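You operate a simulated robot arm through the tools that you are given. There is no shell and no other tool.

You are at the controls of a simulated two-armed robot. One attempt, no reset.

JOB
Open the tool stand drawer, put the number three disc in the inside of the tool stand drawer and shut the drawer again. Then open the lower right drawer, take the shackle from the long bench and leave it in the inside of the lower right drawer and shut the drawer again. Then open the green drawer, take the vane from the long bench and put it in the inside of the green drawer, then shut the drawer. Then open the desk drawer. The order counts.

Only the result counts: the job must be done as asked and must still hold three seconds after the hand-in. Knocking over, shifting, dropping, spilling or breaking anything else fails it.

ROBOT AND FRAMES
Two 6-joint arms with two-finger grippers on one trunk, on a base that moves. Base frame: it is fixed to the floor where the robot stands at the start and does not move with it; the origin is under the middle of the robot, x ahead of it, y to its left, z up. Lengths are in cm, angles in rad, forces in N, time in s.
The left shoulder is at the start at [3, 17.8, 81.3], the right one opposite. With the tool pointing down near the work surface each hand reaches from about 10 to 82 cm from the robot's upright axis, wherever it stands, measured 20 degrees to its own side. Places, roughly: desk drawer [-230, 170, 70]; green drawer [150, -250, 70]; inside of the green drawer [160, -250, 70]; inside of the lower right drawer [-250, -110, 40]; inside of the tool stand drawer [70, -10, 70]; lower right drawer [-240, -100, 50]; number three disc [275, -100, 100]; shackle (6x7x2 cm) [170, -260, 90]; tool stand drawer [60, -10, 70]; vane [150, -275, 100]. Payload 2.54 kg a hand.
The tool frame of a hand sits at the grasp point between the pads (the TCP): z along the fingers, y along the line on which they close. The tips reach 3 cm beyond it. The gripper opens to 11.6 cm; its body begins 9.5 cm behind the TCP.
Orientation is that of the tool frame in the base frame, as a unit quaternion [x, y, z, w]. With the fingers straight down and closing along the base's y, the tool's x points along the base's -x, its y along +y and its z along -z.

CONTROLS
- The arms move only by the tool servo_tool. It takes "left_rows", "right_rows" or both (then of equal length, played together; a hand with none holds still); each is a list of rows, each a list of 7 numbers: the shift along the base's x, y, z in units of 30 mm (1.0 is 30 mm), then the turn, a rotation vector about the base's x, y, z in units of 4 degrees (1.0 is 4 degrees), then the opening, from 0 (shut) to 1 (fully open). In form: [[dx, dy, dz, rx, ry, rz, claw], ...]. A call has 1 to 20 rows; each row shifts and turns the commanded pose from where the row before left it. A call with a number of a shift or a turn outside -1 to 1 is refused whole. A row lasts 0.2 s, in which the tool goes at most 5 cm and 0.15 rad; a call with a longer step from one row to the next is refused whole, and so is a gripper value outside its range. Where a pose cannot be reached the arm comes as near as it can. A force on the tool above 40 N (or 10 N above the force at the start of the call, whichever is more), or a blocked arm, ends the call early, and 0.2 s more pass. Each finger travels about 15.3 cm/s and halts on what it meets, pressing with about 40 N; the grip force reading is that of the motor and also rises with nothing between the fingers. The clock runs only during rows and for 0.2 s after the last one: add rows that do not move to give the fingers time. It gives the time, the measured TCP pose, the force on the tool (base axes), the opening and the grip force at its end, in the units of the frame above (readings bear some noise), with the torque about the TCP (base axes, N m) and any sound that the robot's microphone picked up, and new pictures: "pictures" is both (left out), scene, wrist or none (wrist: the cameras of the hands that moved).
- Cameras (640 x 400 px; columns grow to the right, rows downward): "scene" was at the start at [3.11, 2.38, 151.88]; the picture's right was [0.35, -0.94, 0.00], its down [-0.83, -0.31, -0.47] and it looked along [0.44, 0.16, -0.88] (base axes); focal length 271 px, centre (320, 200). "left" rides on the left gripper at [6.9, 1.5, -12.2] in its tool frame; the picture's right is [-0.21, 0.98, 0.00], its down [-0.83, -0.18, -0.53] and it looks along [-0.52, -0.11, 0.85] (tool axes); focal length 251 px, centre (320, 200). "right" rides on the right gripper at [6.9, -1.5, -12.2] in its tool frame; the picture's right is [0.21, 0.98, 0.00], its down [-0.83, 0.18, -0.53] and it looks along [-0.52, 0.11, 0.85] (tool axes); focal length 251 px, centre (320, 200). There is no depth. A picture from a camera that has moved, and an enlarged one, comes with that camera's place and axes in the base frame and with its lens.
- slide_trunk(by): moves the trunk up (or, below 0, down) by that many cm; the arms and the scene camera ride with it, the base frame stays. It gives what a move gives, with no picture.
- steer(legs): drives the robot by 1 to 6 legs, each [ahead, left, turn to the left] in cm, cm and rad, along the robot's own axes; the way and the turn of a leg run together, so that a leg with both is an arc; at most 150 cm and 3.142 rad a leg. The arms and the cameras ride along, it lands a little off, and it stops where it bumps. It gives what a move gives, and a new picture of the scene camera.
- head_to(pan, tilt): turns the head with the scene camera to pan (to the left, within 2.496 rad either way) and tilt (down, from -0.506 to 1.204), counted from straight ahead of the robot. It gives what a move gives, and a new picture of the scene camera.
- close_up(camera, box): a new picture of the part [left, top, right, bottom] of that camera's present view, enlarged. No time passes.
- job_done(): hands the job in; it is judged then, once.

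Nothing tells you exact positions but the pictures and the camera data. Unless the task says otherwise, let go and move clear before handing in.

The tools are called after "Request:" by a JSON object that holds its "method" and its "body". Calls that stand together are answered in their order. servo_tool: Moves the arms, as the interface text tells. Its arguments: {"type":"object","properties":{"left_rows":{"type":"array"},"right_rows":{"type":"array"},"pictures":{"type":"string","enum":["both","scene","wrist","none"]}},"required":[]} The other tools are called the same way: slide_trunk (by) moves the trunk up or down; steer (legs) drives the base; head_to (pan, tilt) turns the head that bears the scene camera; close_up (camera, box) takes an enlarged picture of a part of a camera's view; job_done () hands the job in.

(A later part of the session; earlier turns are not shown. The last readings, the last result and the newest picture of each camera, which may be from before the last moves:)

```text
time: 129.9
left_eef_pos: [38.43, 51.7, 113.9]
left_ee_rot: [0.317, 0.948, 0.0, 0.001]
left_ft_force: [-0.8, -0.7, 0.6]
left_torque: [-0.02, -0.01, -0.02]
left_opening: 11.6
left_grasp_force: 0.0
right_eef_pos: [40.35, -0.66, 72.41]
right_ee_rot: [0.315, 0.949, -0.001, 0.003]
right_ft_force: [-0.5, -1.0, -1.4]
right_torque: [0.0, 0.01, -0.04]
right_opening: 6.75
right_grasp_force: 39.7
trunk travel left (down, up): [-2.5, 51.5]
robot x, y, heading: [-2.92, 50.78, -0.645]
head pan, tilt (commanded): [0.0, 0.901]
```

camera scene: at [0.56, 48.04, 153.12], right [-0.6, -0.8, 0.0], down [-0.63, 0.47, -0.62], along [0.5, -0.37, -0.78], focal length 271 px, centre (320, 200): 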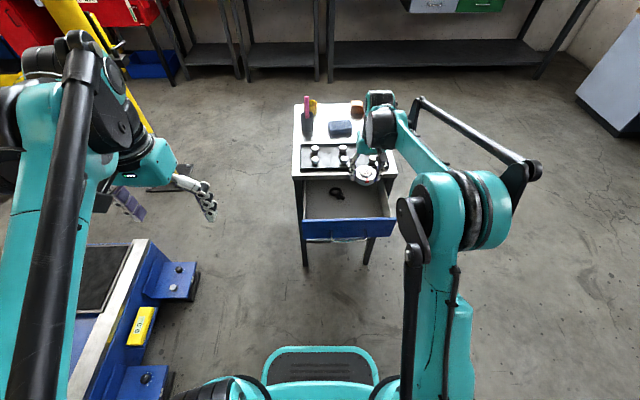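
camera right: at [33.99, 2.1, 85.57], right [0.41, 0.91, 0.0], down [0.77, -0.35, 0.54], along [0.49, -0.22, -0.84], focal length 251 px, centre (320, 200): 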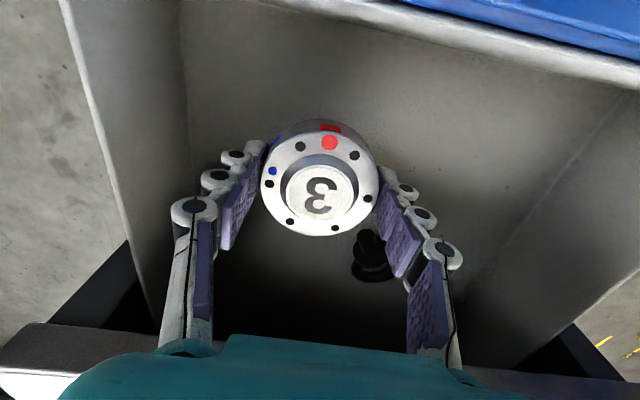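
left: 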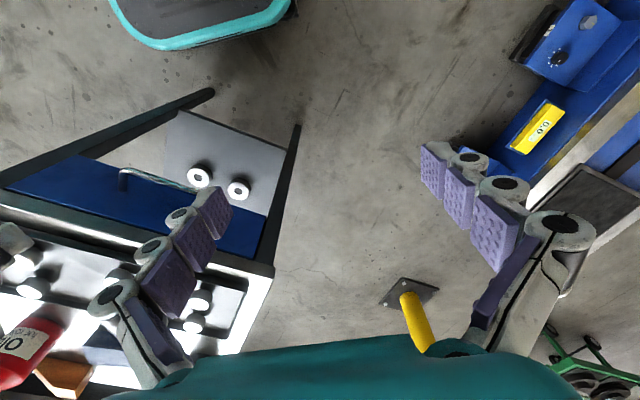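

Request:
{"method": "servo_tool", "body": {"right_rows": [[0, 0, -0.1, 0, 0, 0, 0.2], [0, 0, -0.1, 0, 0, 0, 0.2], [0, 0, 0, 0, 0, 0, 0.2]], "pictures": "none"}}

Request:
{"method": "servo_tool", "body": {"right_rows": [[0, 0, -0.1, 0, 0, 0, 0.2], [0, 0, -0.1, 0, 0, 0, 0.2], [0, 0, 0, 0, 0, 0, 0.2]], "pictures": "wrist"}}

```text
time: 130.7
left_eef_pos: [38.39, 51.66, 114.11]
left_ee_rot: [0.317, 0.949, 0.0, 0.0]
left_ft_force: [0.1, 0.0, 1.0]
left_torque: [0.06, 0.05, -0.02]
left_opening: 11.58
left_grasp_force: 0.0
right_eef_pos: [40.51, -0.77, 71.72]
right_ee_rot: [0.315, 0.949, 0.0, 0.001]
right_ft_force: [-0.3, -0.2, -1.5]
right_torque: [0.02, 0.0, -0.02]
right_opening: 6.76
right_grasp_force: 40.1
trunk travel left (down, up): [-2.5, 51.5]
robot x, y, heading: [-2.91, 50.44, -0.645]
head pan, tilt (commanded): [0.0, 0.901]
```

```text
time: 131.5
left_eef_pos: [38.47, 51.63, 113.88]
left_ee_rot: [0.317, 0.948, 0.0, -0.001]
left_ft_force: [0.3, -0.1, -1.0]
left_torque: [0.01, 0.0, 0.01]
left_opening: 11.6
left_grasp_force: 0.0
right_eef_pos: [40.33, -0.76, 71.13]
right_ee_rot: [0.314, 0.949, -0.001, 0.003]
right_ft_force: [-0.2, 0.2, -2.1]
right_torque: [-0.02, 0.03, -0.02]
right_opening: 6.74
right_grasp_force: 40.0
trunk travel left (down, up): [-2.5, 51.5]
robot x, y, heading: [-2.87, 50.5, -0.644]
head pan, tilt (commanded): [0.0, 0.901]
camera right: at [33.97, 2.12, 83.23], right [0.41, 0.91, 0.0], down [0.77, -0.35, 0.54], along [0.49, -0.22, -0.84], focal length 251 px, centre (320, 200)
```

right: 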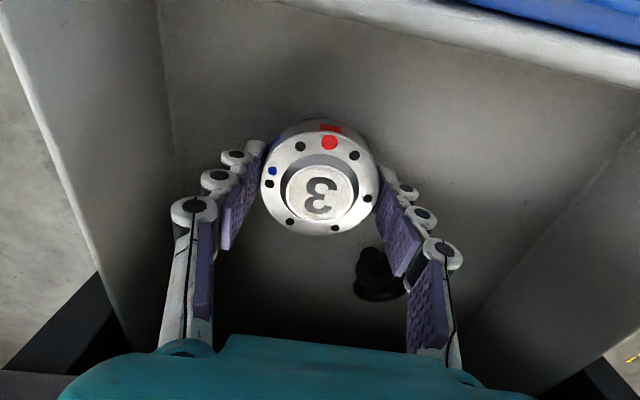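

Request:
{"method": "servo_tool", "body": {"right_rows": [[0, 0, -0.1, 0, 0, 0, 0.2], [0, 0, -0.1, 0, 0, 0, 0.2], [0, 0, 0, 0, 0, 0, 0.2]], "pictures": "none"}}

Request:
{"method": "servo_tool", "body": {"right_rows": [[0, 0, -0.1, 0, 0, 0, 0.2], [0, 0, -0.1, 0, 0, 0, 0.2], [0, 0, 0, 0, 0, 0, 0.2]], "pictures": "none"}}

```text
time: 132.3
left_eef_pos: [38.4, 51.7, 113.92]
left_ee_rot: [0.318, 0.948, 0.0, 0.0]
left_ft_force: [-0.6, -0.4, 0.4]
left_torque: [0.02, -0.01, 0.02]
left_opening: 11.6
left_grasp_force: 0.1
right_eef_pos: [40.42, -0.77, 70.62]
right_ee_rot: [0.315, 0.949, -0.002, 0.002]
right_ft_force: [0.1, 0.3, -2.8]
right_torque: [0.01, 0.01, 0.0]
right_opening: 6.73
right_grasp_force: 40.3
trunk travel left (down, up): [-2.5, 51.5]
robot x, y, heading: [-3.2, 50.54, -0.644]
head pan, tilt (commanded): [0.0, 0.901]
```

```text
time: 133.1
left_eef_pos: [38.37, 51.6, 113.84]
left_ee_rot: [0.317, 0.948, 0.0, 0.0]
left_ft_force: [-1.2, 0.8, 0.8]
left_torque: [-0.01, 0.0, 0.01]
left_opening: 11.63
left_grasp_force: 0.1
right_eef_pos: [40.36, -0.72, 70.02]
right_ee_rot: [0.314, 0.949, -0.001, 0.002]
right_ft_force: [1.4, 0.3, -3.0]
right_torque: [0.0, 0.02, 0.0]
right_opening: 6.71
right_grasp_force: 40.1
trunk travel left (down, up): [-2.5, 51.5]
robot x, y, heading: [-3.43, 50.78, -0.644]
head pan, tilt (commanded): [0.0, 0.901]
```

Request:
{"method": "servo_tool", "body": {"right_rows": [[0, 0, -0.1, 0, 0, 0, 0.2], [0, 0, -0.1, 0, 0, 0, 0.2], [0, 0, -0.05, 0, 0, 0, 0.2], [0, 0, 0, 0, 0, 0, 0.2]], "pictures": "both"}}

```text
time: 134.1
left_eef_pos: [38.44, 51.61, 113.95]
left_ee_rot: [0.318, 0.948, 0.0, 0.0]
left_ft_force: [0.2, 0.7, -1.2]
left_torque: [0.01, 0.04, 0.01]
left_opening: 11.62
left_grasp_force: 0.2
right_eef_pos: [40.32, -0.89, 69.31]
right_ee_rot: [0.315, 0.949, -0.001, 0.003]
right_ft_force: [1.0, -0.2, -1.7]
right_torque: [-0.05, -0.04, 0.01]
right_opening: 6.71
right_grasp_force: 40.2
trunk travel left (down, up): [-2.5, 51.5]
robot x, y, heading: [-3.5, 50.67, -0.649]
head pan, tilt (commanded): [0.0, 0.901]
camera scene: at [0.57, 48.03, 153.11], right [-0.6, -0.8, 0.0], down [-0.63, 0.47, -0.62], along [0.5, -0.37, -0.78], focal length 271 px, centre (320, 200)
camera right: at [33.91, 2.03, 81.34], right [0.41, 0.91, 0.0], down [0.77, -0.35, 0.54], along [0.49, -0.22, -0.84], focal length 251 px, centre (320, 200)
```

scene: 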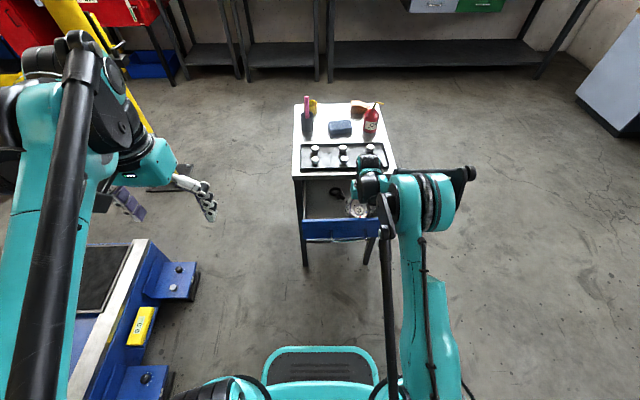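
right: 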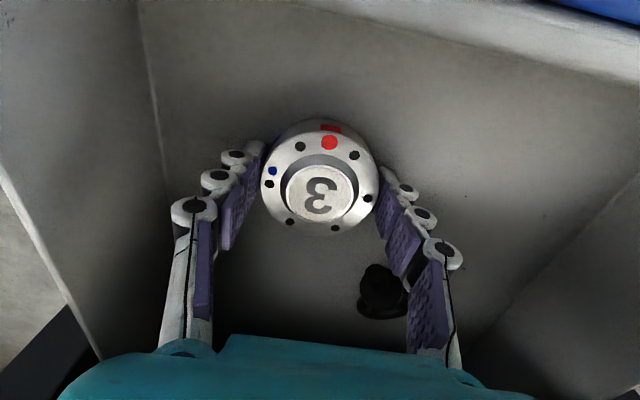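

Request:
{"method": "servo_tool", "body": {"right_rows": [[0, 0, -0.1, 0, 0, 0, 0.2], [0, 0, -0.1, 0, 0, 0, 0.2], [0, 0, 0, 0, 0, 0, 0.2]], "pictures": "none"}}

Request:
{"method": "servo_tool", "body": {"right_rows": [[0, 0, -0.1, 0, 0, 0, 0.2], [0, 0, -0.1, 0, 0, 0, 0.2], [0, 0, 0, 0, 0, 0, 0.2]], "pictures": "wrist"}}

```text
time: 134.6
left_eef_pos: [38.29, 51.82, 113.93]
left_ee_rot: [0.318, 0.948, -0.001, 0.002]
left_ft_force: [-0.1, 0.6, -0.4]
left_torque: [-0.04, 0.02, 0.01]
left_opening: 11.62
left_grasp_force: 0.0
right_eef_pos: [40.33, -0.89, 69.37]
right_ee_rot: [0.315, 0.949, -0.003, 0.004]
right_ft_force: [-0.4, -1.6, 32.1]
right_torque: [0.25, -0.44, 0.09]
right_opening: 6.76
right_grasp_force: 40.0
trunk travel left (down, up): [-2.5, 51.5]
robot x, y, heading: [-2.91, 51.0, -0.651]
head pan, tilt (commanded): [0.0, 0.901]
stopped in row 2 (right hand): the force on the tool passed its limit at 47 N (the readings are from after the stop); the commanded pose is now the measured one
```

```text
time: 134.9
left_eef_pos: [38.24, 51.84, 113.99]
left_ee_rot: [0.317, 0.948, -0.001, 0.001]
left_ft_force: [0.3, -0.3, -0.4]
left_torque: [0.03, 0.02, 0.05]
left_opening: 11.59
left_grasp_force: 0.0
right_eef_pos: [40.43, -0.89, 69.33]
right_ee_rot: [0.314, 0.949, -0.002, 0.003]
right_ft_force: [0.6, -2.0, 31.1]
right_torque: [0.25, -0.34, 0.1]
right_opening: 6.71
right_grasp_force: 39.7
trunk travel left (down, up): [-2.5, 51.5]
robot x, y, heading: [-3.43, 50.71, -0.643]
head pan, tilt (commanded): [0.0, 0.901]
stopped in row 1 (right hand): the force on the tool passed its limit at 48 N (the readings are from after the stop); the commanded pose is now the measured one
camera right: at [33.89, 2.09, 81.3], right [0.41, 0.91, 0.0], down [0.77, -0.35, 0.54], along [0.49, -0.23, -0.84], focal length 251 px, centre (320, 200)
```

right: 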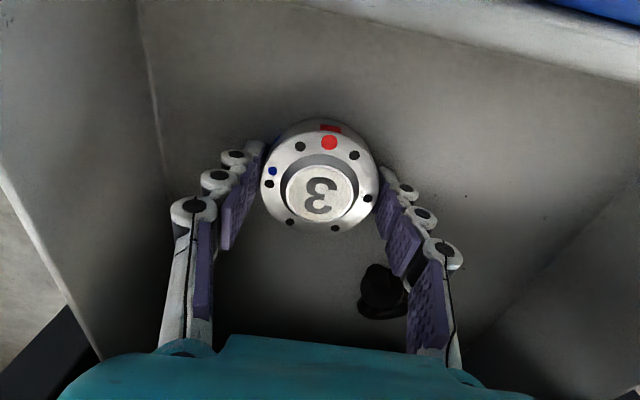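

The disc is on the drawer floor. I'll release it and lift clear.

Request:
{"method": "servo_tool", "body": {"right_rows": [[0, 0, 0.05, 0, 0, 0, 0.2], [0, 0, 0.02, 0, 0, 0, 0.6], [0, 0, 0, 0, 0, 0, 0.8], [0, 0, 0, 0, 0, 0, 0.8], [0, 0, 0.3, 0, 0, 0, 0.8], [0, 0, 0.8, 0, 0, 0, 0.8], [0, 0, 1, 0, 0, 0, 0.8], [0, 0, 1, 0, 0, 0, 0.8], [0, 0, 1, 0, 0, 0, 0.8], [0, 0, 1, 0, 0, 0, 0.8], [0, 0, 1, 0, 0, 0, 0.8], [0, 0, 0, 0, 0, 0, 0.8]]}}

```text
time: 137.5
left_eef_pos: [38.46, 51.66, 113.91]
left_ee_rot: [0.317, 0.948, 0.0, 0.001]
left_ft_force: [0.1, -0.2, -1.1]
left_torque: [0.03, 0.01, 0.0]
left_opening: 11.61
left_grasp_force: 0.0
right_eef_pos: [40.39, -0.99, 87.75]
right_ee_rot: [0.314, 0.949, -0.001, 0.002]
right_ft_force: [-0.3, -0.8, -0.7]
right_torque: [0.01, 0.01, -0.04]
right_opening: 9.28
right_grasp_force: 0.0
trunk travel left (down, up): [-2.5, 51.5]
robot x, y, heading: [-3.24, 50.91, -0.645]
head pan, tilt (commanded): [0.0, 0.901]
camera scene: at [0.57, 48.02, 153.11], right [-0.6, -0.8, 0.0], down [-0.63, 0.47, -0.62], along [0.5, -0.37, -0.78], focal length 271 px, centre (320, 200)
camera right: at [33.97, 1.87, 99.65], right [0.41, 0.91, 0.0], down [0.77, -0.35, 0.54], along [0.49, -0.22, -0.84], focal length 251 px, centre (320, 200)
```

scene: 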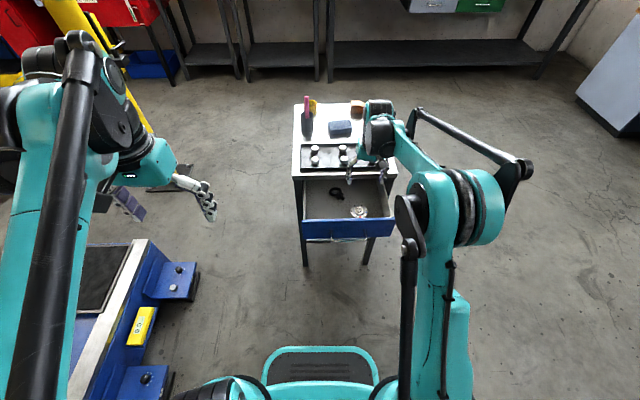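
right: 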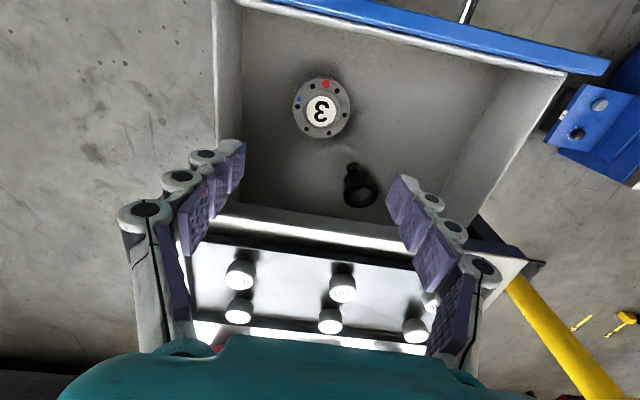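

The disc lies in the drawer. Now I'll raise the hand, bring it in front of the drawer, close and tilt it, to push the drawer shut by its handle.

Request:
{"method": "servo_tool", "body": {"right_rows": [[0, 0, 1, 0, 0, 0, 0.8], [0, 0, 1, 0, 0, 0, 0.8], [0, 0, 1, 0, 0, 0, 0.8], [-0.65, 0.75, 0, 0, 0, 0, 0.6], [-0.65, 0.75, 0, 0, 0, 0, 0.3], [-0.65, 0.75, 0, 0, 0, 0, 0], [-0.65, 0.75, 0, -0.6, -0.8, 0, 0], [-0.65, 0.75, 0, -0.6, -0.8, 0, 0], [-0.65, 0.75, 0, -0.6, -0.8, 0, 0], [-0.65, 0.75, 0, -0.6, -0.8, 0, 0], [-0.65, 0.75, 0, -0.6, -0.8, 0, 0], [0, 0, 0, 0, 0, 0, 0]]}}

```text
time: 140.1
left_eef_pos: [38.48, 51.62, 113.99]
left_ee_rot: [0.317, 0.948, 0.001, 0.0]
left_ft_force: [0.8, -0.3, 1.0]
left_torque: [-0.02, 0.0, 0.01]
left_opening: 11.59
left_grasp_force: 0.2
right_eef_pos: [24.72, 17.09, 96.51]
right_ee_rot: [0.31, 0.934, -0.056, 0.168]
right_ft_force: [0.2, 0.6, -0.3]
right_torque: [-0.02, -0.03, 0.02]
right_opening: 0.0
right_grasp_force: 28.6
trunk travel left (down, up): [-2.5, 51.5]
robot x, y, heading: [-3.17, 51.04, -0.643]
head pan, tilt (commanded): [0.0, 0.901]
camera scene: at [0.62, 48.01, 153.11], right [-0.6, -0.8, 0.0], down [-0.63, 0.47, -0.62], along [0.5, -0.37, -0.78], focal length 271 px, centre (320, 200)
camera right: at [15.25, 22.23, 105.49], right [0.42, 0.9, -0.08], down [0.58, -0.21, 0.79], along [0.7, -0.38, -0.61], focal length 251 px, centre (320, 200)
```

scene: 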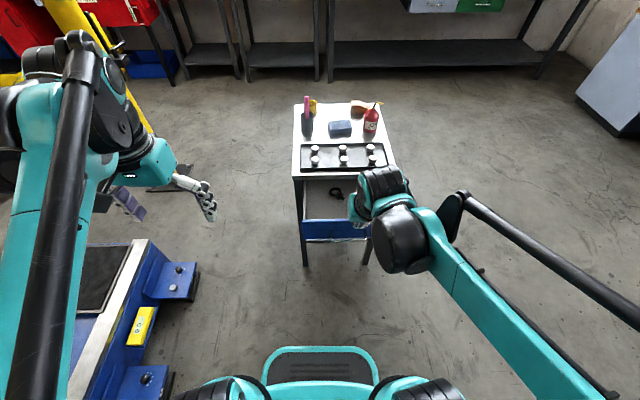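
right: 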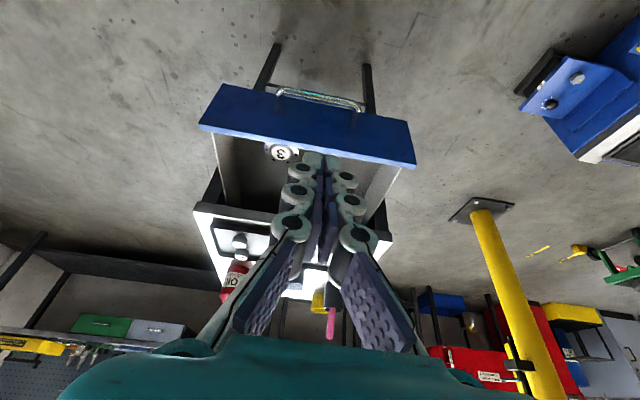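

Request:
{"method": "servo_tool", "body": {"right_rows": [[0, 0, -1, 0, 0, 0, 0], [0, 0, -1, 0, 0, 0, 0], [0, 0, -1, 0, 0, 0, 0], [0, 0, -1, 0, 0, 0, 0], [0, 0, -1, 0, 0, 0, 0], [0, 0, -1, 0, 0, 0, 0], [0, 0, -1, 0, 0, 0, 0], [0, 0, -0.5, 0, 0, 0, 0], [0.5, -0.35, 0, 0, 0, 0, 0], [0.5, -0.35, 0, 0, 0, 0, 0], [0.5, -0.35, 0, 0, 0, 0, 0], [0, 0, 0, 0, 0, 0, 0]]}}

```text
time: 142.7
left_eef_pos: [38.5, 51.64, 113.95]
left_ee_rot: [0.317, 0.949, 0.001, 0.0]
left_ft_force: [0.2, 0.5, 0.4]
left_torque: [-0.02, -0.01, 0.0]
left_opening: 11.61
left_grasp_force: 0.1
right_eef_pos: [29.58, 13.67, 75.07]
right_ee_rot: [0.31, 0.934, -0.057, 0.166]
right_ft_force: [-0.3, 0.4, -0.1]
right_torque: [0.0, -0.01, 0.0]
right_opening: 0.0
right_grasp_force: 28.3
right hand out of reach, approached as far as the arm can: row 8
trunk travel left (down, up): [-2.5, 51.5]
robot x, y, heading: [-3.16, 50.94, -0.646]
head pan, tilt (commanded): [0.0, 0.901]
camera scene: at [0.54, 48.05, 153.12], right [-0.6, -0.8, 0.0], down [-0.63, 0.47, -0.62], along [0.5, -0.37, -0.78], focal length 271 px, centre (320, 200)
camera right: at [20.09, 18.76, 83.93], right [0.42, 0.9, -0.08], down [0.58, -0.21, 0.79], along [0.7, -0.38, -0.61], focal length 251 px, centre (320, 200)
```

scene: 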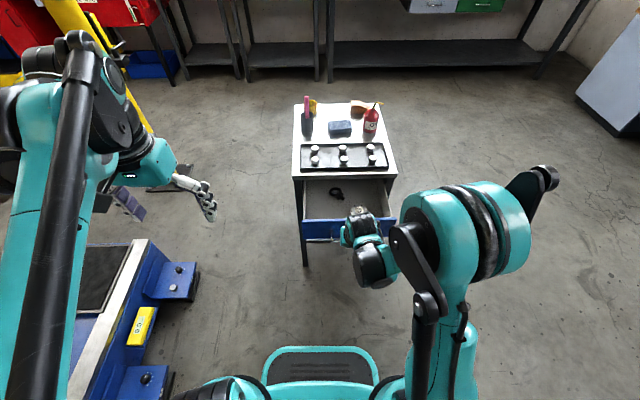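
right: 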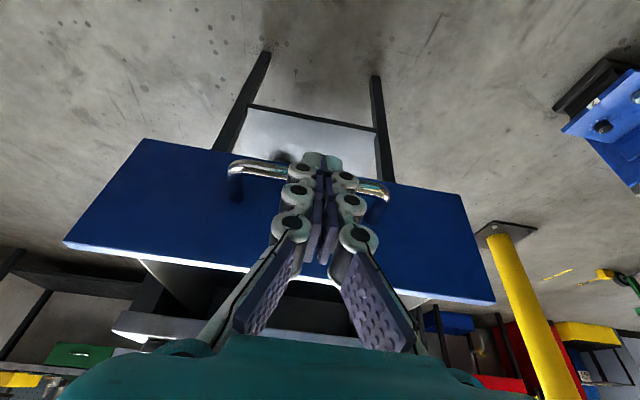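

Fingers are just at the bar. I'll push along the drawer axis in stages.

Request:
{"method": "servo_tool", "body": {"right_rows": [[0.41, -0.287, 0, 0, 0, 0, 0], [0.41, -0.287, 0, 0, 0, 0, 0], [0.41, -0.287, 0, 0, 0, 0, 0], [0.41, -0.287, 0, 0, 0, 0, 0], [0.41, -0.287, 0, 0, 0, 0, 0], [0.41, -0.287, 0, 0, 0, 0, 0], [0.41, -0.287, 0, 0, 0, 0, 0], [0.41, -0.287, 0, 0, 0, 0, 0], [0, 0, 0, 0, 0, 0, 0]]}}

```text
time: 144.7
left_eef_pos: [38.46, 51.72, 113.98]
left_ee_rot: [0.316, 0.949, 0.001, 0.001]
left_ft_force: [-0.8, 0.7, -0.1]
left_torque: [0.01, -0.01, -0.02]
left_opening: 11.59
left_grasp_force: 0.0
right_eef_pos: [39.48, 6.87, 74.81]
right_ee_rot: [0.31, 0.934, -0.056, 0.167]
right_ft_force: [0.8, -0.7, 1.1]
right_torque: [0.0, 0.01, -0.03]
right_opening: 0.0
right_grasp_force: 28.6
trunk travel left (down, up): [-2.5, 51.5]
robot x, y, heading: [-2.83, 50.71, -0.641]
head pan, tilt (commanded): [0.0, 0.901]
camera scene: at [0.54, 48.04, 153.12], right [-0.6, -0.8, 0.0], down [-0.63, 0.47, -0.62], along [0.5, -0.37, -0.78], focal length 271 px, centre (320, 200)
camera right: at [30.07, 11.98, 83.73], right [0.42, 0.9, -0.08], down [0.58, -0.21, 0.79], along [0.7, -0.38, -0.61], focal length 251 px, centre (320, 200)
```

scene: 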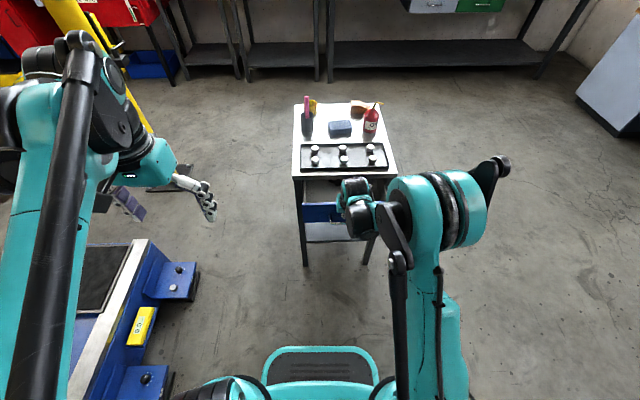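
right: 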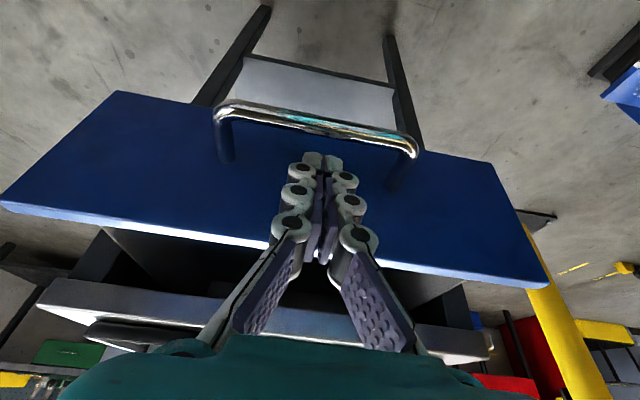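

The fingertips slid past the bar and now push on the drawer face itself, which works too. Continuing the push.

Request:
{"method": "servo_tool", "body": {"right_rows": [[0.41, -0.287, 0, 0, 0, 0, 0], [0.41, -0.287, 0, 0, 0, 0, 0], [0.41, -0.287, 0, 0, 0, 0, 0], [0.41, -0.287, 0, 0, 0, 0, 0], [0.41, -0.287, 0, 0, 0, 0, 0], [0, 0, 0, 0, 0, 0, 0]]}}

```text
time: 146.1
left_eef_pos: [38.35, 51.65, 113.86]
left_ee_rot: [0.317, 0.948, 0.001, 0.001]
left_ft_force: [0.0, -0.3, 0.0]
left_torque: [-0.03, -0.01, -0.03]
left_opening: 11.58
left_grasp_force: 0.1
right_eef_pos: [45.57, 2.64, 75.0]
right_ee_rot: [0.31, 0.934, -0.057, 0.167]
right_ft_force: [0.4, 0.9, 0.1]
right_torque: [0.0, -0.03, 0.0]
right_opening: 0.0
right_grasp_force: 28.5
trunk travel left (down, up): [-2.5, 51.5]
robot x, y, heading: [-3.38, 50.52, -0.647]
head pan, tilt (commanded): [0.0, 0.901]
camera scene: at [0.55, 48.04, 153.11], right [-0.6, -0.8, 0.0], down [-0.63, 0.47, -0.62], along [0.5, -0.37, -0.78], focal length 271 px, centre (320, 200)
camera right: at [36.16, 7.82, 83.84], right [0.42, 0.9, -0.08], down [0.58, -0.21, 0.79], along [0.7, -0.38, -0.61], focal length 251 px, centre (320, 200)
```

scene: 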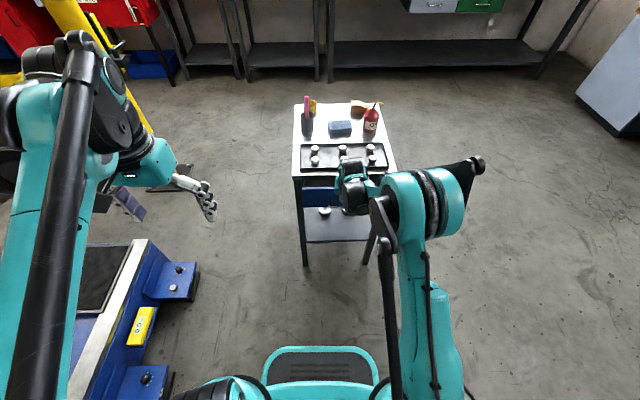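
right: 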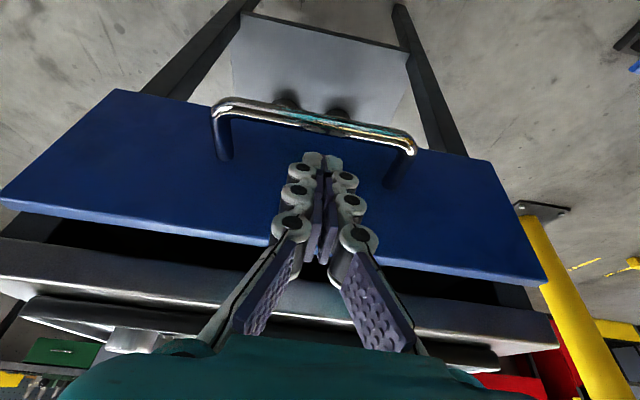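

Request:
{"method": "servo_tool", "body": {"right_rows": [[0.2, -0.14, 0, 0, 0, 0, 0], [0.2, -0.14, 0, 0, 0, 0, 0], [0.2, -0.14, 0, 0, 0, 0, 0], [0.2, -0.14, 0, 0, 0, 0, 0], [0, 0, 0, 0, 0, 0, 0]]}}

```text
time: 147.3
left_eef_pos: [38.48, 51.63, 113.97]
left_ee_rot: [0.318, 0.948, 0.001, 0.0]
left_ft_force: [-0.7, -0.6, 0.5]
left_torque: [0.03, 0.01, -0.01]
left_opening: 11.6
left_grasp_force: 0.0
right_eef_pos: [47.97, 0.85, 74.96]
right_ee_rot: [0.31, 0.934, -0.057, 0.167]
right_ft_force: [0.8, 0.2, -0.3]
right_torque: [-0.02, 0.01, 0.0]
right_opening: 0.04
right_grasp_force: 28.5
trunk travel left (down, up): [-2.5, 51.5]
robot x, y, heading: [-2.92, 50.48, -0.648]
head pan, tilt (commanded): [0.0, 0.901]
camera scene: at [0.56, 48.04, 153.11], right [-0.6, -0.8, 0.0], down [-0.63, 0.47, -0.62], along [0.5, -0.37, -0.78], focal length 271 px, centre (320, 200)
camera right: at [38.55, 6.08, 83.85], right [0.42, 0.9, -0.08], down [0.58, -0.21, 0.79], along [0.7, -0.38, -0.61], focal length 251 px, centre (320, 200)
```

scene: 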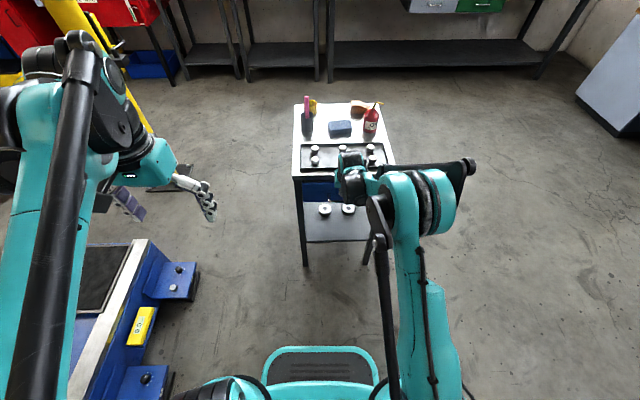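
right: 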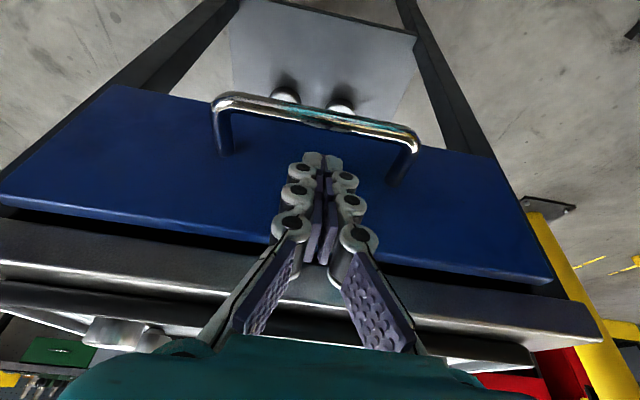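

Request:
{"method": "servo_tool", "body": {"right_rows": [[0.12, -0.084, 0, 0, 0, 0, 0], [0.12, -0.084, 0, 0, 0, 0, 0], [0.12, -0.084, 0, 0, 0, 0, 0], [0, 0, 0, 0, 0, 0, 0]], "pictures": "wrist"}}

```text
time: 148.3
left_eef_pos: [38.32, 51.67, 113.86]
left_ee_rot: [0.317, 0.949, 0.001, 0.0]
left_ft_force: [0.3, 0.6, 0.3]
left_torque: [0.03, -0.02, 0.02]
left_opening: 11.59
left_grasp_force: 0.0
right_eef_pos: [49.0, 0.19, 74.93]
right_ee_rot: [0.31, 0.934, -0.056, 0.167]
right_ft_force: [0.1, 1.3, -0.1]
right_torque: [0.04, -0.02, -0.01]
right_opening: 0.0
right_grasp_force: 28.8
trunk travel left (down, up): [-2.5, 51.5]
robot x, y, heading: [-3.05, 50.54, -0.648]
head pan, tilt (commanded): [0.0, 0.901]
camera right: at [39.56, 5.27, 83.88], right [0.42, 0.9, -0.08], down [0.58, -0.21, 0.79], along [0.7, -0.38, -0.61], focal length 251 px, centre (320, 200)
```

right: 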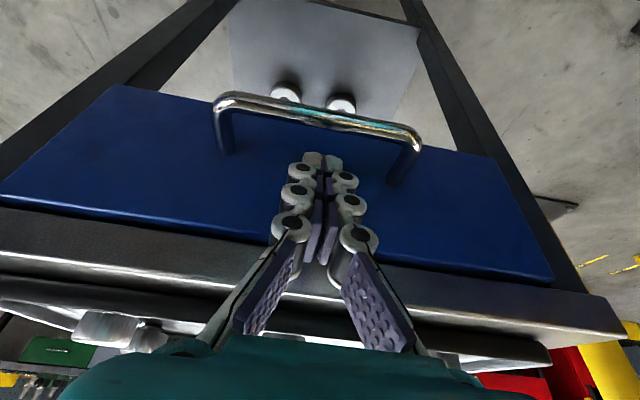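

Request:
{"method": "servo_tool", "body": {"right_rows": [[0.07, -0.05, 0, 0, 0, 0, 0], [0.07, -0.05, 0, 0, 0, 0, 0], [0.07, -0.05, 0, 0, 0, 0, 0], [0, 0, 0, 0, 0, 0, 0]], "pictures": "wrist"}}

```text
time: 149.3
left_eef_pos: [38.14, 51.73, 113.96]
left_ee_rot: [0.318, 0.948, 0.0, 0.001]
left_ft_force: [0.0, 0.1, 0.6]
left_torque: [-0.02, 0.03, 0.04]
left_opening: 11.6
left_grasp_force: 0.0
right_eef_pos: [49.49, -0.08, 74.94]
right_ee_rot: [0.309, 0.935, -0.055, 0.165]
right_ft_force: [-26.5, 18.0, -11.0]
right_torque: [0.56, 0.71, 0.06]
right_opening: 0.61
right_grasp_force: 28.5
trunk travel left (down, up): [-2.5, 51.5]
robot x, y, heading: [-3.21, 50.32, -0.646]
head pan, tilt (commanded): [0.0, 0.901]
camera right: at [40.07, 5.06, 83.91], right [0.42, 0.9, -0.07], down [0.58, -0.21, 0.78], along [0.69, -0.38, -0.62], focal length 251 px, centre (320, 200)
```

right: 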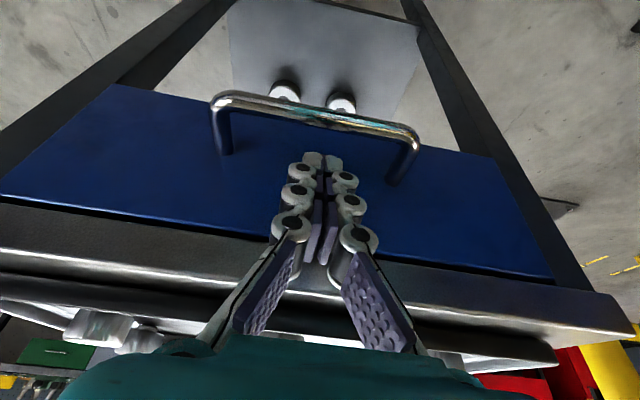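

The force rise shows the drawer is shut. I'll withdraw the hand upward along its own axis, then back.

Request:
{"method": "servo_tool", "body": {"right_rows": [[-0.2, 0.14, 0.3, 0, 0, 0, 0], [-0.28, 0.2, 0.6, 0, 0, 0, 0], [-0.4, 0.28, 0.9, 0, 0, 0, 0], [-0.8, 0.56, 0.9, 0, 0, 0, 0], [-0.8, 0.56, 0.9, 0, 0, 0, 0], [-0.8, 0.56, 0.9, 0.6, 0.8, 0, 0.3], [-0.8, 0.56, 0.9, 0.6, 0.8, 0, 0.6], [-0.8, 0.56, 0.9, 0.6, 0.8, 0, 1], [-0.3, 0.2, 0.9, 0.6, 0.8, 0, 1], [0, 0, 0.9, 0.6, 0.8, 0, 1], [0, 0, 0, 0, 0, 0, 1]]}}

Request:
{"method": "close_up", "body": {"camera": "scene", "box": [280, 80, 420, 280]}}

```text
time: 151.7
left_eef_pos: [38.34, 51.59, 113.97]
left_ee_rot: [0.317, 0.948, 0.001, 0.0]
left_ft_force: [-0.1, 0.5, 0.4]
left_torque: [0.0, 0.0, -0.05]
left_opening: 11.59
left_grasp_force: 0.0
right_eef_pos: [33.96, 10.11, 99.07]
right_ee_rot: [0.315, 0.949, -0.001, 0.003]
right_ft_force: [0.0, -0.2, -0.1]
right_torque: [0.0, -0.02, -0.03]
right_opening: 11.61
right_grasp_force: 0.0
trunk travel left (down, up): [-2.5, 51.5]
robot x, y, heading: [-2.89, 50.38, -0.647]
head pan, tilt (commanded): [0.0, 0.901]
camera scene: at [0.54, 48.05, 153.11], right [-0.6, -0.8, 0.0], down [-0.63, 0.47, -0.62], along [0.5, -0.37, -0.78], focal length 271 px, centre (320, 200)
camera right: at [27.52, 13.03, 111.07], right [0.41, 0.91, 0.0], down [0.77, -0.35, 0.54], along [0.49, -0.22, -0.84], focal length 251 px, centre (320, 200)
```

scene: 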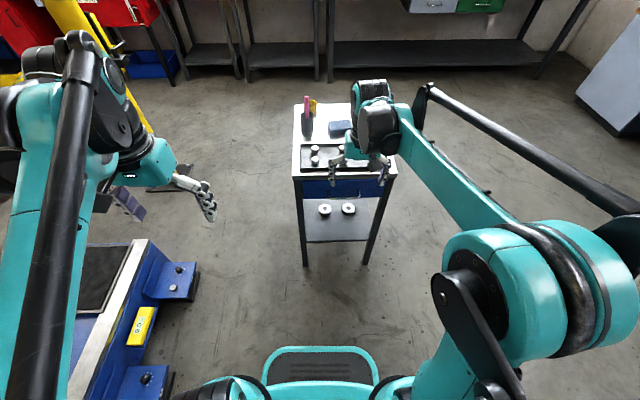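
right: 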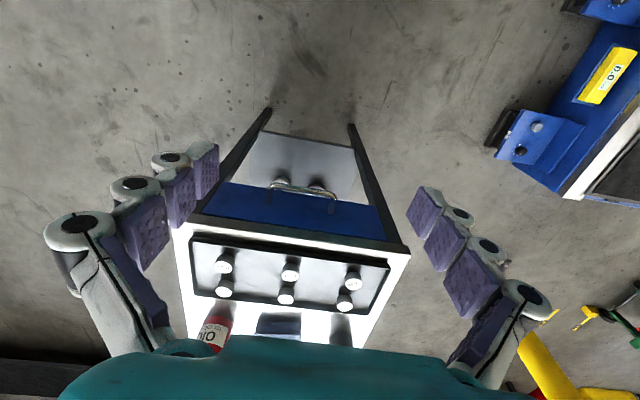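

```text
2.00 times, centred on (350, 180) of scene
camera zoom: at [0.54, 48.05, 153.11], right [-0.6, -0.8, 0.0], down [-0.63, 0.47, -0.62], along [0.5, -0.37, -0.78], focal length 542 px, centre (260, 240)
```

zoom: 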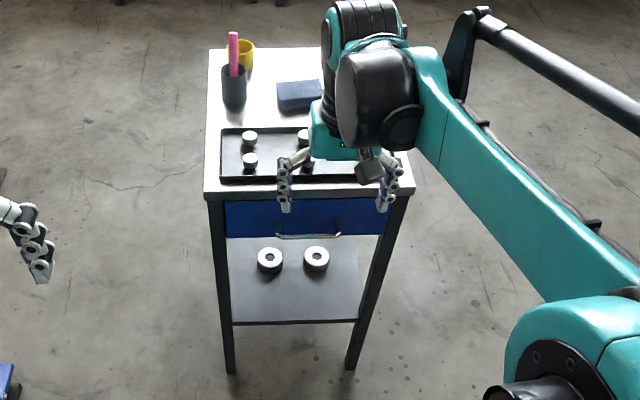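

The tool stand drawer is shut with disc 3 inside. Next is the lower right drawer of the blue cabinet, so I'll drive back and turn to face it.

Request:
{"method": "steer", "body": {"legs": [[-100, -80, 0], [0, 0, -1.534], [40, 0, 0]]}}

```text
time: 163.9
left_eef_pos: [-152.93, -25.39, 113.85]
left_ee_rot: [0.891, 0.454, 0.0, 0.0]
left_ft_force: [-0.7, -0.4, -0.2]
left_torque: [0.03, -0.01, -0.02]
left_opening: 11.63
left_grasp_force: 0.1
right_eef_pos: [-194.46, -21.73, 99.02]
right_ee_rot: [0.889, 0.457, -0.003, 0.001]
right_ft_force: [-0.3, -0.2, -0.1]
right_torque: [0.01, -0.04, -0.04]
right_opening: 11.61
right_grasp_force: 0.1
trunk travel left (down, up): [-2.5, 51.5]
robot x, y, heading: [-154.59, 16.08, -2.199]
head pan, tilt (commanded): [0.0, 0.901]
camera scene: at [-157.31, 12.51, 153.11], right [-0.81, 0.59, 0.0], down [0.46, 0.64, -0.62], along [-0.36, -0.5, -0.78], focal length 271 px, centre (320, 200)
```

scene: 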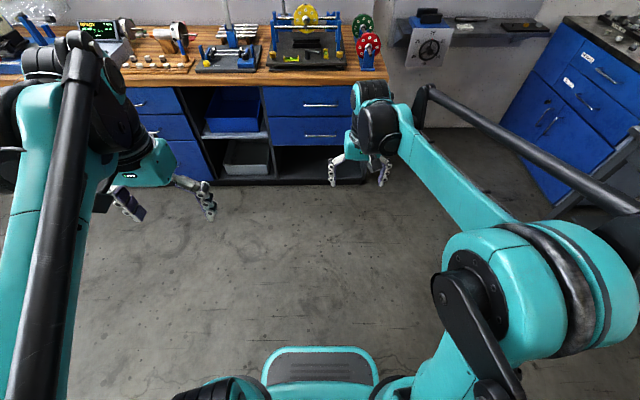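

Request:
{"method": "close_up", "body": {"camera": "scene", "box": [250, 70, 390, 200]}}

Request:
{"method": "close_up", "body": {"camera": "right", "box": [0, 0, 640, 400]}}

```text
3.08 times, centred on (320, 135) of scene
camera zoom: at [-157.31, 12.51, 153.11], right [-0.81, 0.59, 0.0], down [0.46, 0.64, -0.62], along [-0.36, -0.5, -0.78], focal length 833 px, centre (320, 400)
```

zoom: 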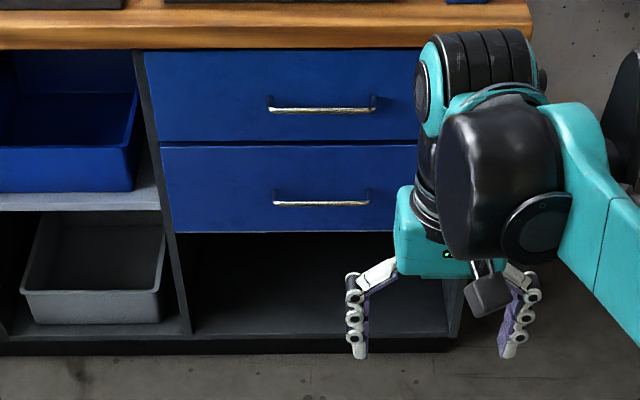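

```text
1.00 times, centred on (320, 200) of right (not enlarged: the box is as wide or as high as the picture)
camera zoom: at [-191.53, -15.32, 111.0], right [0.92, -0.39, 0.0], down [-0.33, -0.78, 0.54], along [-0.21, -0.49, -0.84], focal length 251 px, centre (320, 200)
```

zoom: 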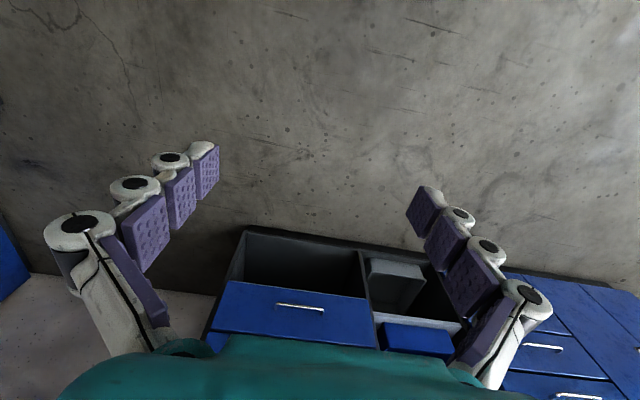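

The lower right drawer handle is at about (-231.5, -90, 53.4). I'll position the robot so it is about 92 cm ahead and slightly right, then pitch the right hand forward.

Request:
{"method": "steer", "body": {"legs": [[0, 15, 0.018], [38, 0, 0]]}}

Request:
{"method": "servo_tool", "body": {"right_rows": [[-0.18, -0.25, -0.4, -0.933, 0.678, 0, 1], [-0.18, -0.25, -0.4, -0.933, 0.678, 0, 1], [-0.18, -0.25, -0.4, -0.933, 0.678, 0, 1], [-0.18, -0.25, -0.4, -0.933, 0.678, 0, 1], [-0.18, -0.25, -0.4, -0.933, 0.678, 0, 1], [-0.18, -0.25, -0.4, -0.933, 0.678, 0, 1], [-0.18, -0.25, -0.4, -0.933, 0.678, 0, 1], [-0.18, -0.25, -0.4, -0.933, 0.678, 0, 1], [-0.18, -0.25, -0.4, -0.933, 0.678, 0, 1], [-0.18, -0.25, -0.4, -0.933, 0.678, 0, 1], [-0.18, -0.25, -0.4, -0.933, 0.678, 0, 1], [-0.18, -0.25, -0.4, -0.933, 0.678, 0, 1], [-0.18, -0.25, -0.4, -0.933, 0.678, 0, 1], [0, 0, 0, 0, 0, 0, 1]]}}

```text
time: 167.3
left_eef_pos: [-161.62, -64.8, 113.85]
left_ee_rot: [0.887, 0.461, 0.0, 0.001]
left_ft_force: [0.9, 0.3, -0.3]
left_torque: [0.03, -0.04, 0.0]
left_opening: 11.59
left_grasp_force: 0.0
right_eef_pos: [-203.34, -61.81, 98.97]
right_ee_rot: [0.886, 0.463, -0.002, 0.001]
right_ft_force: [-0.7, 0.5, -0.3]
right_torque: [0.0, -0.02, -0.03]
right_opening: 11.59
right_grasp_force: 0.0
trunk travel left (down, up): [-2.5, 51.5]
robot x, y, heading: [-164.1, -23.34, -2.181]
head pan, tilt (commanded): [0.0, 0.901]
camera scene: at [-166.67, -27.0, 153.11], right [-0.82, 0.57, 0.0], down [0.45, 0.64, -0.62], along [-0.36, -0.51, -0.78], focal length 271 px, centre (320, 200)
```

scene: 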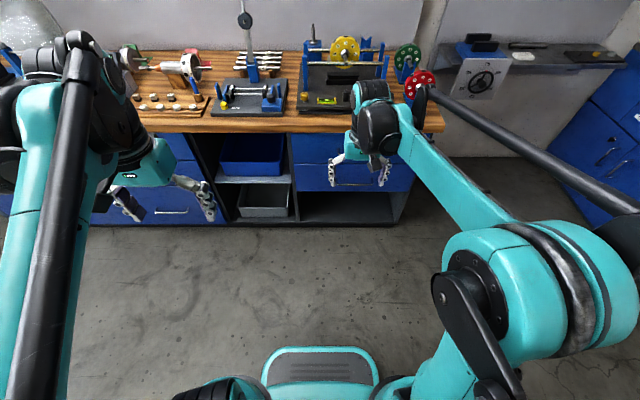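

```text
time: 170.3
left_eef_pos: [-161.65, -64.85, 113.9]
left_ee_rot: [0.887, 0.462, 0.0, 0.001]
left_ft_force: [0.0, -0.1, -0.2]
left_torque: [-0.02, 0.04, 0.01]
left_opening: 11.6
left_grasp_force: 0.1
right_eef_pos: [-210.32, -71.48, 83.5]
right_ee_rot: [0.766, 0.401, -0.45, 0.223]
right_ft_force: [-0.1, -0.6, -0.6]
right_torque: [-0.01, -0.01, -0.01]
right_opening: 11.6
right_grasp_force: 0.0
trunk travel left (down, up): [-2.5, 51.5]
robot x, y, heading: [-163.96, -23.19, -2.178]
head pan, tilt (commanded): [0.0, 0.901]
camera scene: at [-166.59, -26.89, 153.12], right [-0.82, 0.57, 0.0], down [0.45, 0.64, -0.62], along [-0.36, -0.51, -0.78], focal length 271 px, centre (320, 200)
camera right: at [-203.42, -59.21, 83.36], right [0.85, -0.48, -0.2], down [0.19, -0.07, 0.98], along [-0.48, -0.88, 0.03], focal length 251 px, centre (320, 200)
```

scene: 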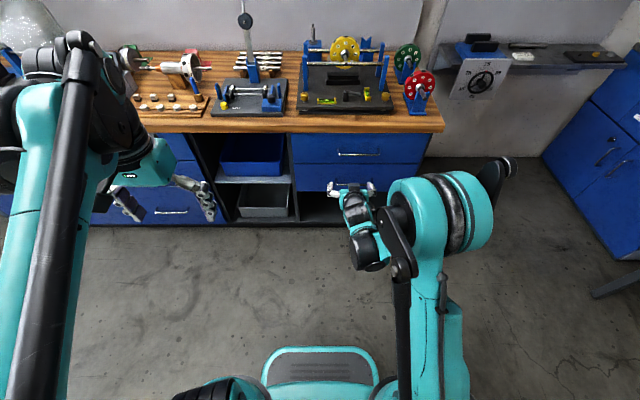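
right: 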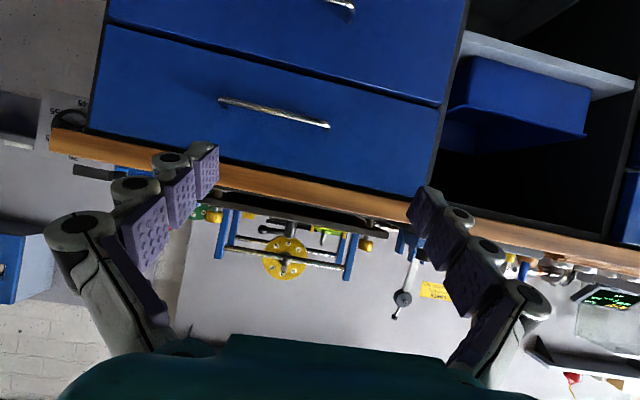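

Request:
{"method": "servo_tool", "body": {"right_rows": [[-0.298, -0.213, -0.465, -0.638, -0.875, -0.619, 1], [-0.298, -0.213, -0.465, -0.638, -0.875, -0.619, 1], [-0.298, -0.213, -0.465, -0.638, -0.875, -0.619, 1], [-0.298, -0.213, -0.465, -0.638, -0.875, -0.619, 1], [-0.298, -0.213, -0.465, -0.638, -0.875, -0.619, 1], [-0.298, -0.213, -0.465, -0.638, -0.875, -0.619, 1], [-0.298, -0.213, -0.465, -0.638, -0.875, -0.619, 1], [-0.298, -0.213, -0.465, -0.638, -0.875, -0.619, 1], [-0.298, -0.213, -0.465, -0.638, -0.875, -0.619, 1], [-0.298, -0.213, -0.465, -0.638, -0.875, -0.619, 1], [-0.298, -0.213, -0.465, -0.638, -0.875, -0.619, 1], [-0.298, -0.213, -0.465, -0.638, -0.875, -0.619, 1], [-0.298, -0.213, -0.465, -0.638, -0.875, -0.619, 1], [-0.298, -0.213, -0.465, -0.638, -0.875, -0.619, 1], [-0.298, -0.213, -0.465, -0.638, -0.875, -0.619, 1], [-0.298, -0.213, -0.465, -0.638, -0.875, -0.619, 1], [-0.298, -0.213, -0.465, -0.638, -0.875, -0.619, 1], [-0.298, -0.213, -0.465, -0.638, -0.875, -0.619, 1], [0, 0, 0, 0, 0, 0, 1]]}}

```text
time: 174.3
left_eef_pos: [-161.78, -64.8, 113.85]
left_ee_rot: [0.888, 0.461, 0.001, 0.002]
left_ft_force: [0.1, 0.9, -0.3]
left_torque: [-0.04, 0.0, -0.01]
left_opening: 11.61
left_grasp_force: 0.1
right_eef_pos: [-225.82, -82.12, 60.09]
right_ee_rot: [0.826, -0.259, -0.161, 0.475]
right_ft_force: [-0.3, 0.0, -1.0]
right_torque: [-0.02, 0.04, 0.02]
right_opening: 11.58
right_grasp_force: 0.1
right hand out of reach, approached as far as the arm can: row 17, 18
trunk travel left (down, up): [-2.5, 51.5]
robot x, y, heading: [-164.18, -23.2, -2.184]
head pan, tilt (commanded): [0.0, 0.901]
camera scene: at [-166.61, -26.91, 153.11], right [-0.82, 0.57, 0.0], down [0.45, 0.64, -0.62], along [-0.36, -0.51, -0.78], focal length 271 px, centre (320, 200)
camera right: at [-213.5, -77.06, 64.54], right [-0.09, -0.53, 0.84], down [-0.45, 0.78, 0.44], along [-0.89, -0.34, -0.31], focal length 251 px, centre (320, 200)
```

scene: 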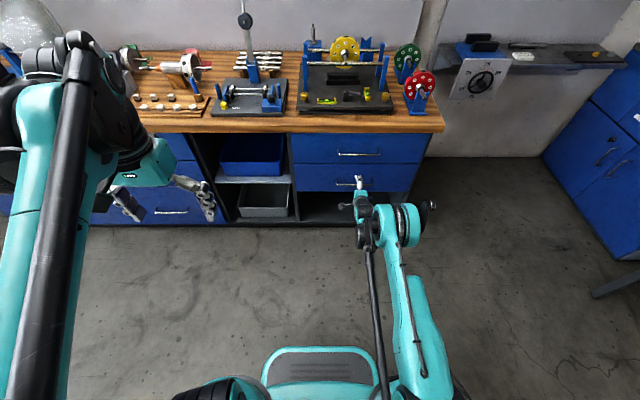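
right: 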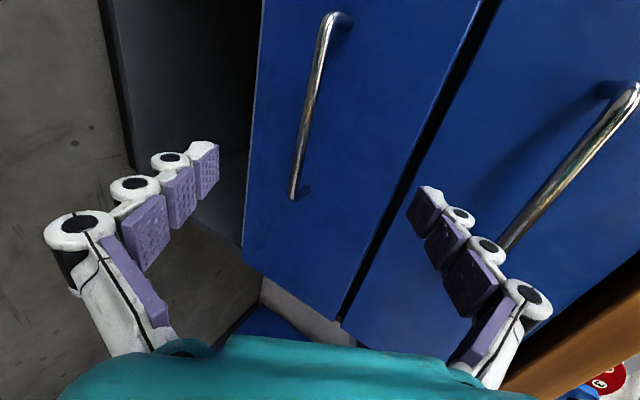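

The bar is about 12 cm ahead along the fingers. I'll ease the roll a bit (it seems to be at a joint limit) and move in.

Request:
{"method": "servo_tool", "body": {"right_rows": [[-0.1, -0.15, -0.4, 0.383, 0.525, 0.375, 1], [-0.3, -0.45, -0.4, 0.383, 0.525, 0.375, 1], [-0.35, -0.53, -0.4, 0.383, 0.525, 0.375, 1], [-0.35, -0.53, -0.4, 0.383, 0.525, 0.375, 1], [0, 0, 0, 0, 0, 0, 1]]}}

```text
time: 175.5
left_eef_pos: [-161.69, -64.77, 113.83]
left_ee_rot: [0.888, 0.46, 0.001, 0.001]
left_ft_force: [0.1, -0.2, 0.1]
left_torque: [0.01, 0.02, -0.01]
left_opening: 11.6
left_grasp_force: 0.0
right_eef_pos: [-227.11, -84.41, 61.49]
right_ee_rot: [0.848, -0.17, -0.209, 0.456]
right_ft_force: [-0.5, 0.1, 0.8]
right_torque: [-0.01, 0.0, -0.01]
right_opening: 11.6
right_grasp_force: 0.1
right hand out of reach, approached as far as the arm can: row 1, 2, 3, 4
trunk travel left (down, up): [-2.5, 51.5]
robot x, y, heading: [-163.91, -23.31, -2.181]
head pan, tilt (commanded): [0.0, 0.901]
camera scene: at [-166.61, -26.92, 153.11], right [-0.82, 0.57, 0.0], down [0.45, 0.64, -0.62], along [-0.36, -0.51, -0.78], focal length 271 px, centre (320, 200)
camera right: at [-214.62, -78.4, 64.66], right [0.09, -0.62, 0.78], down [-0.45, 0.67, 0.58], along [-0.89, -0.4, -0.22], focal length 251 px, centre (320, 200)
```

scene: 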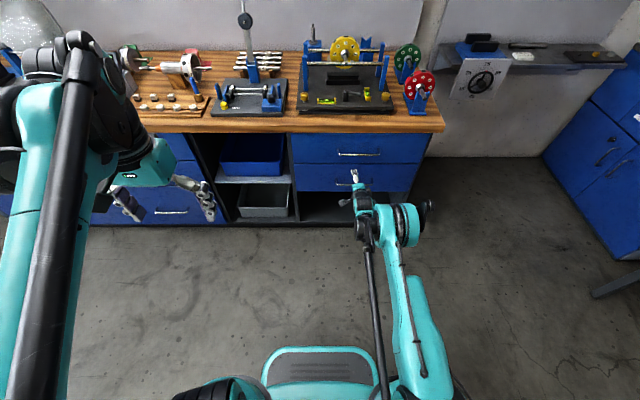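
right: 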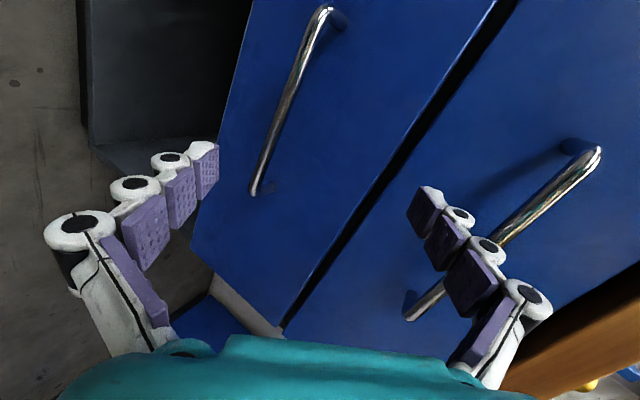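

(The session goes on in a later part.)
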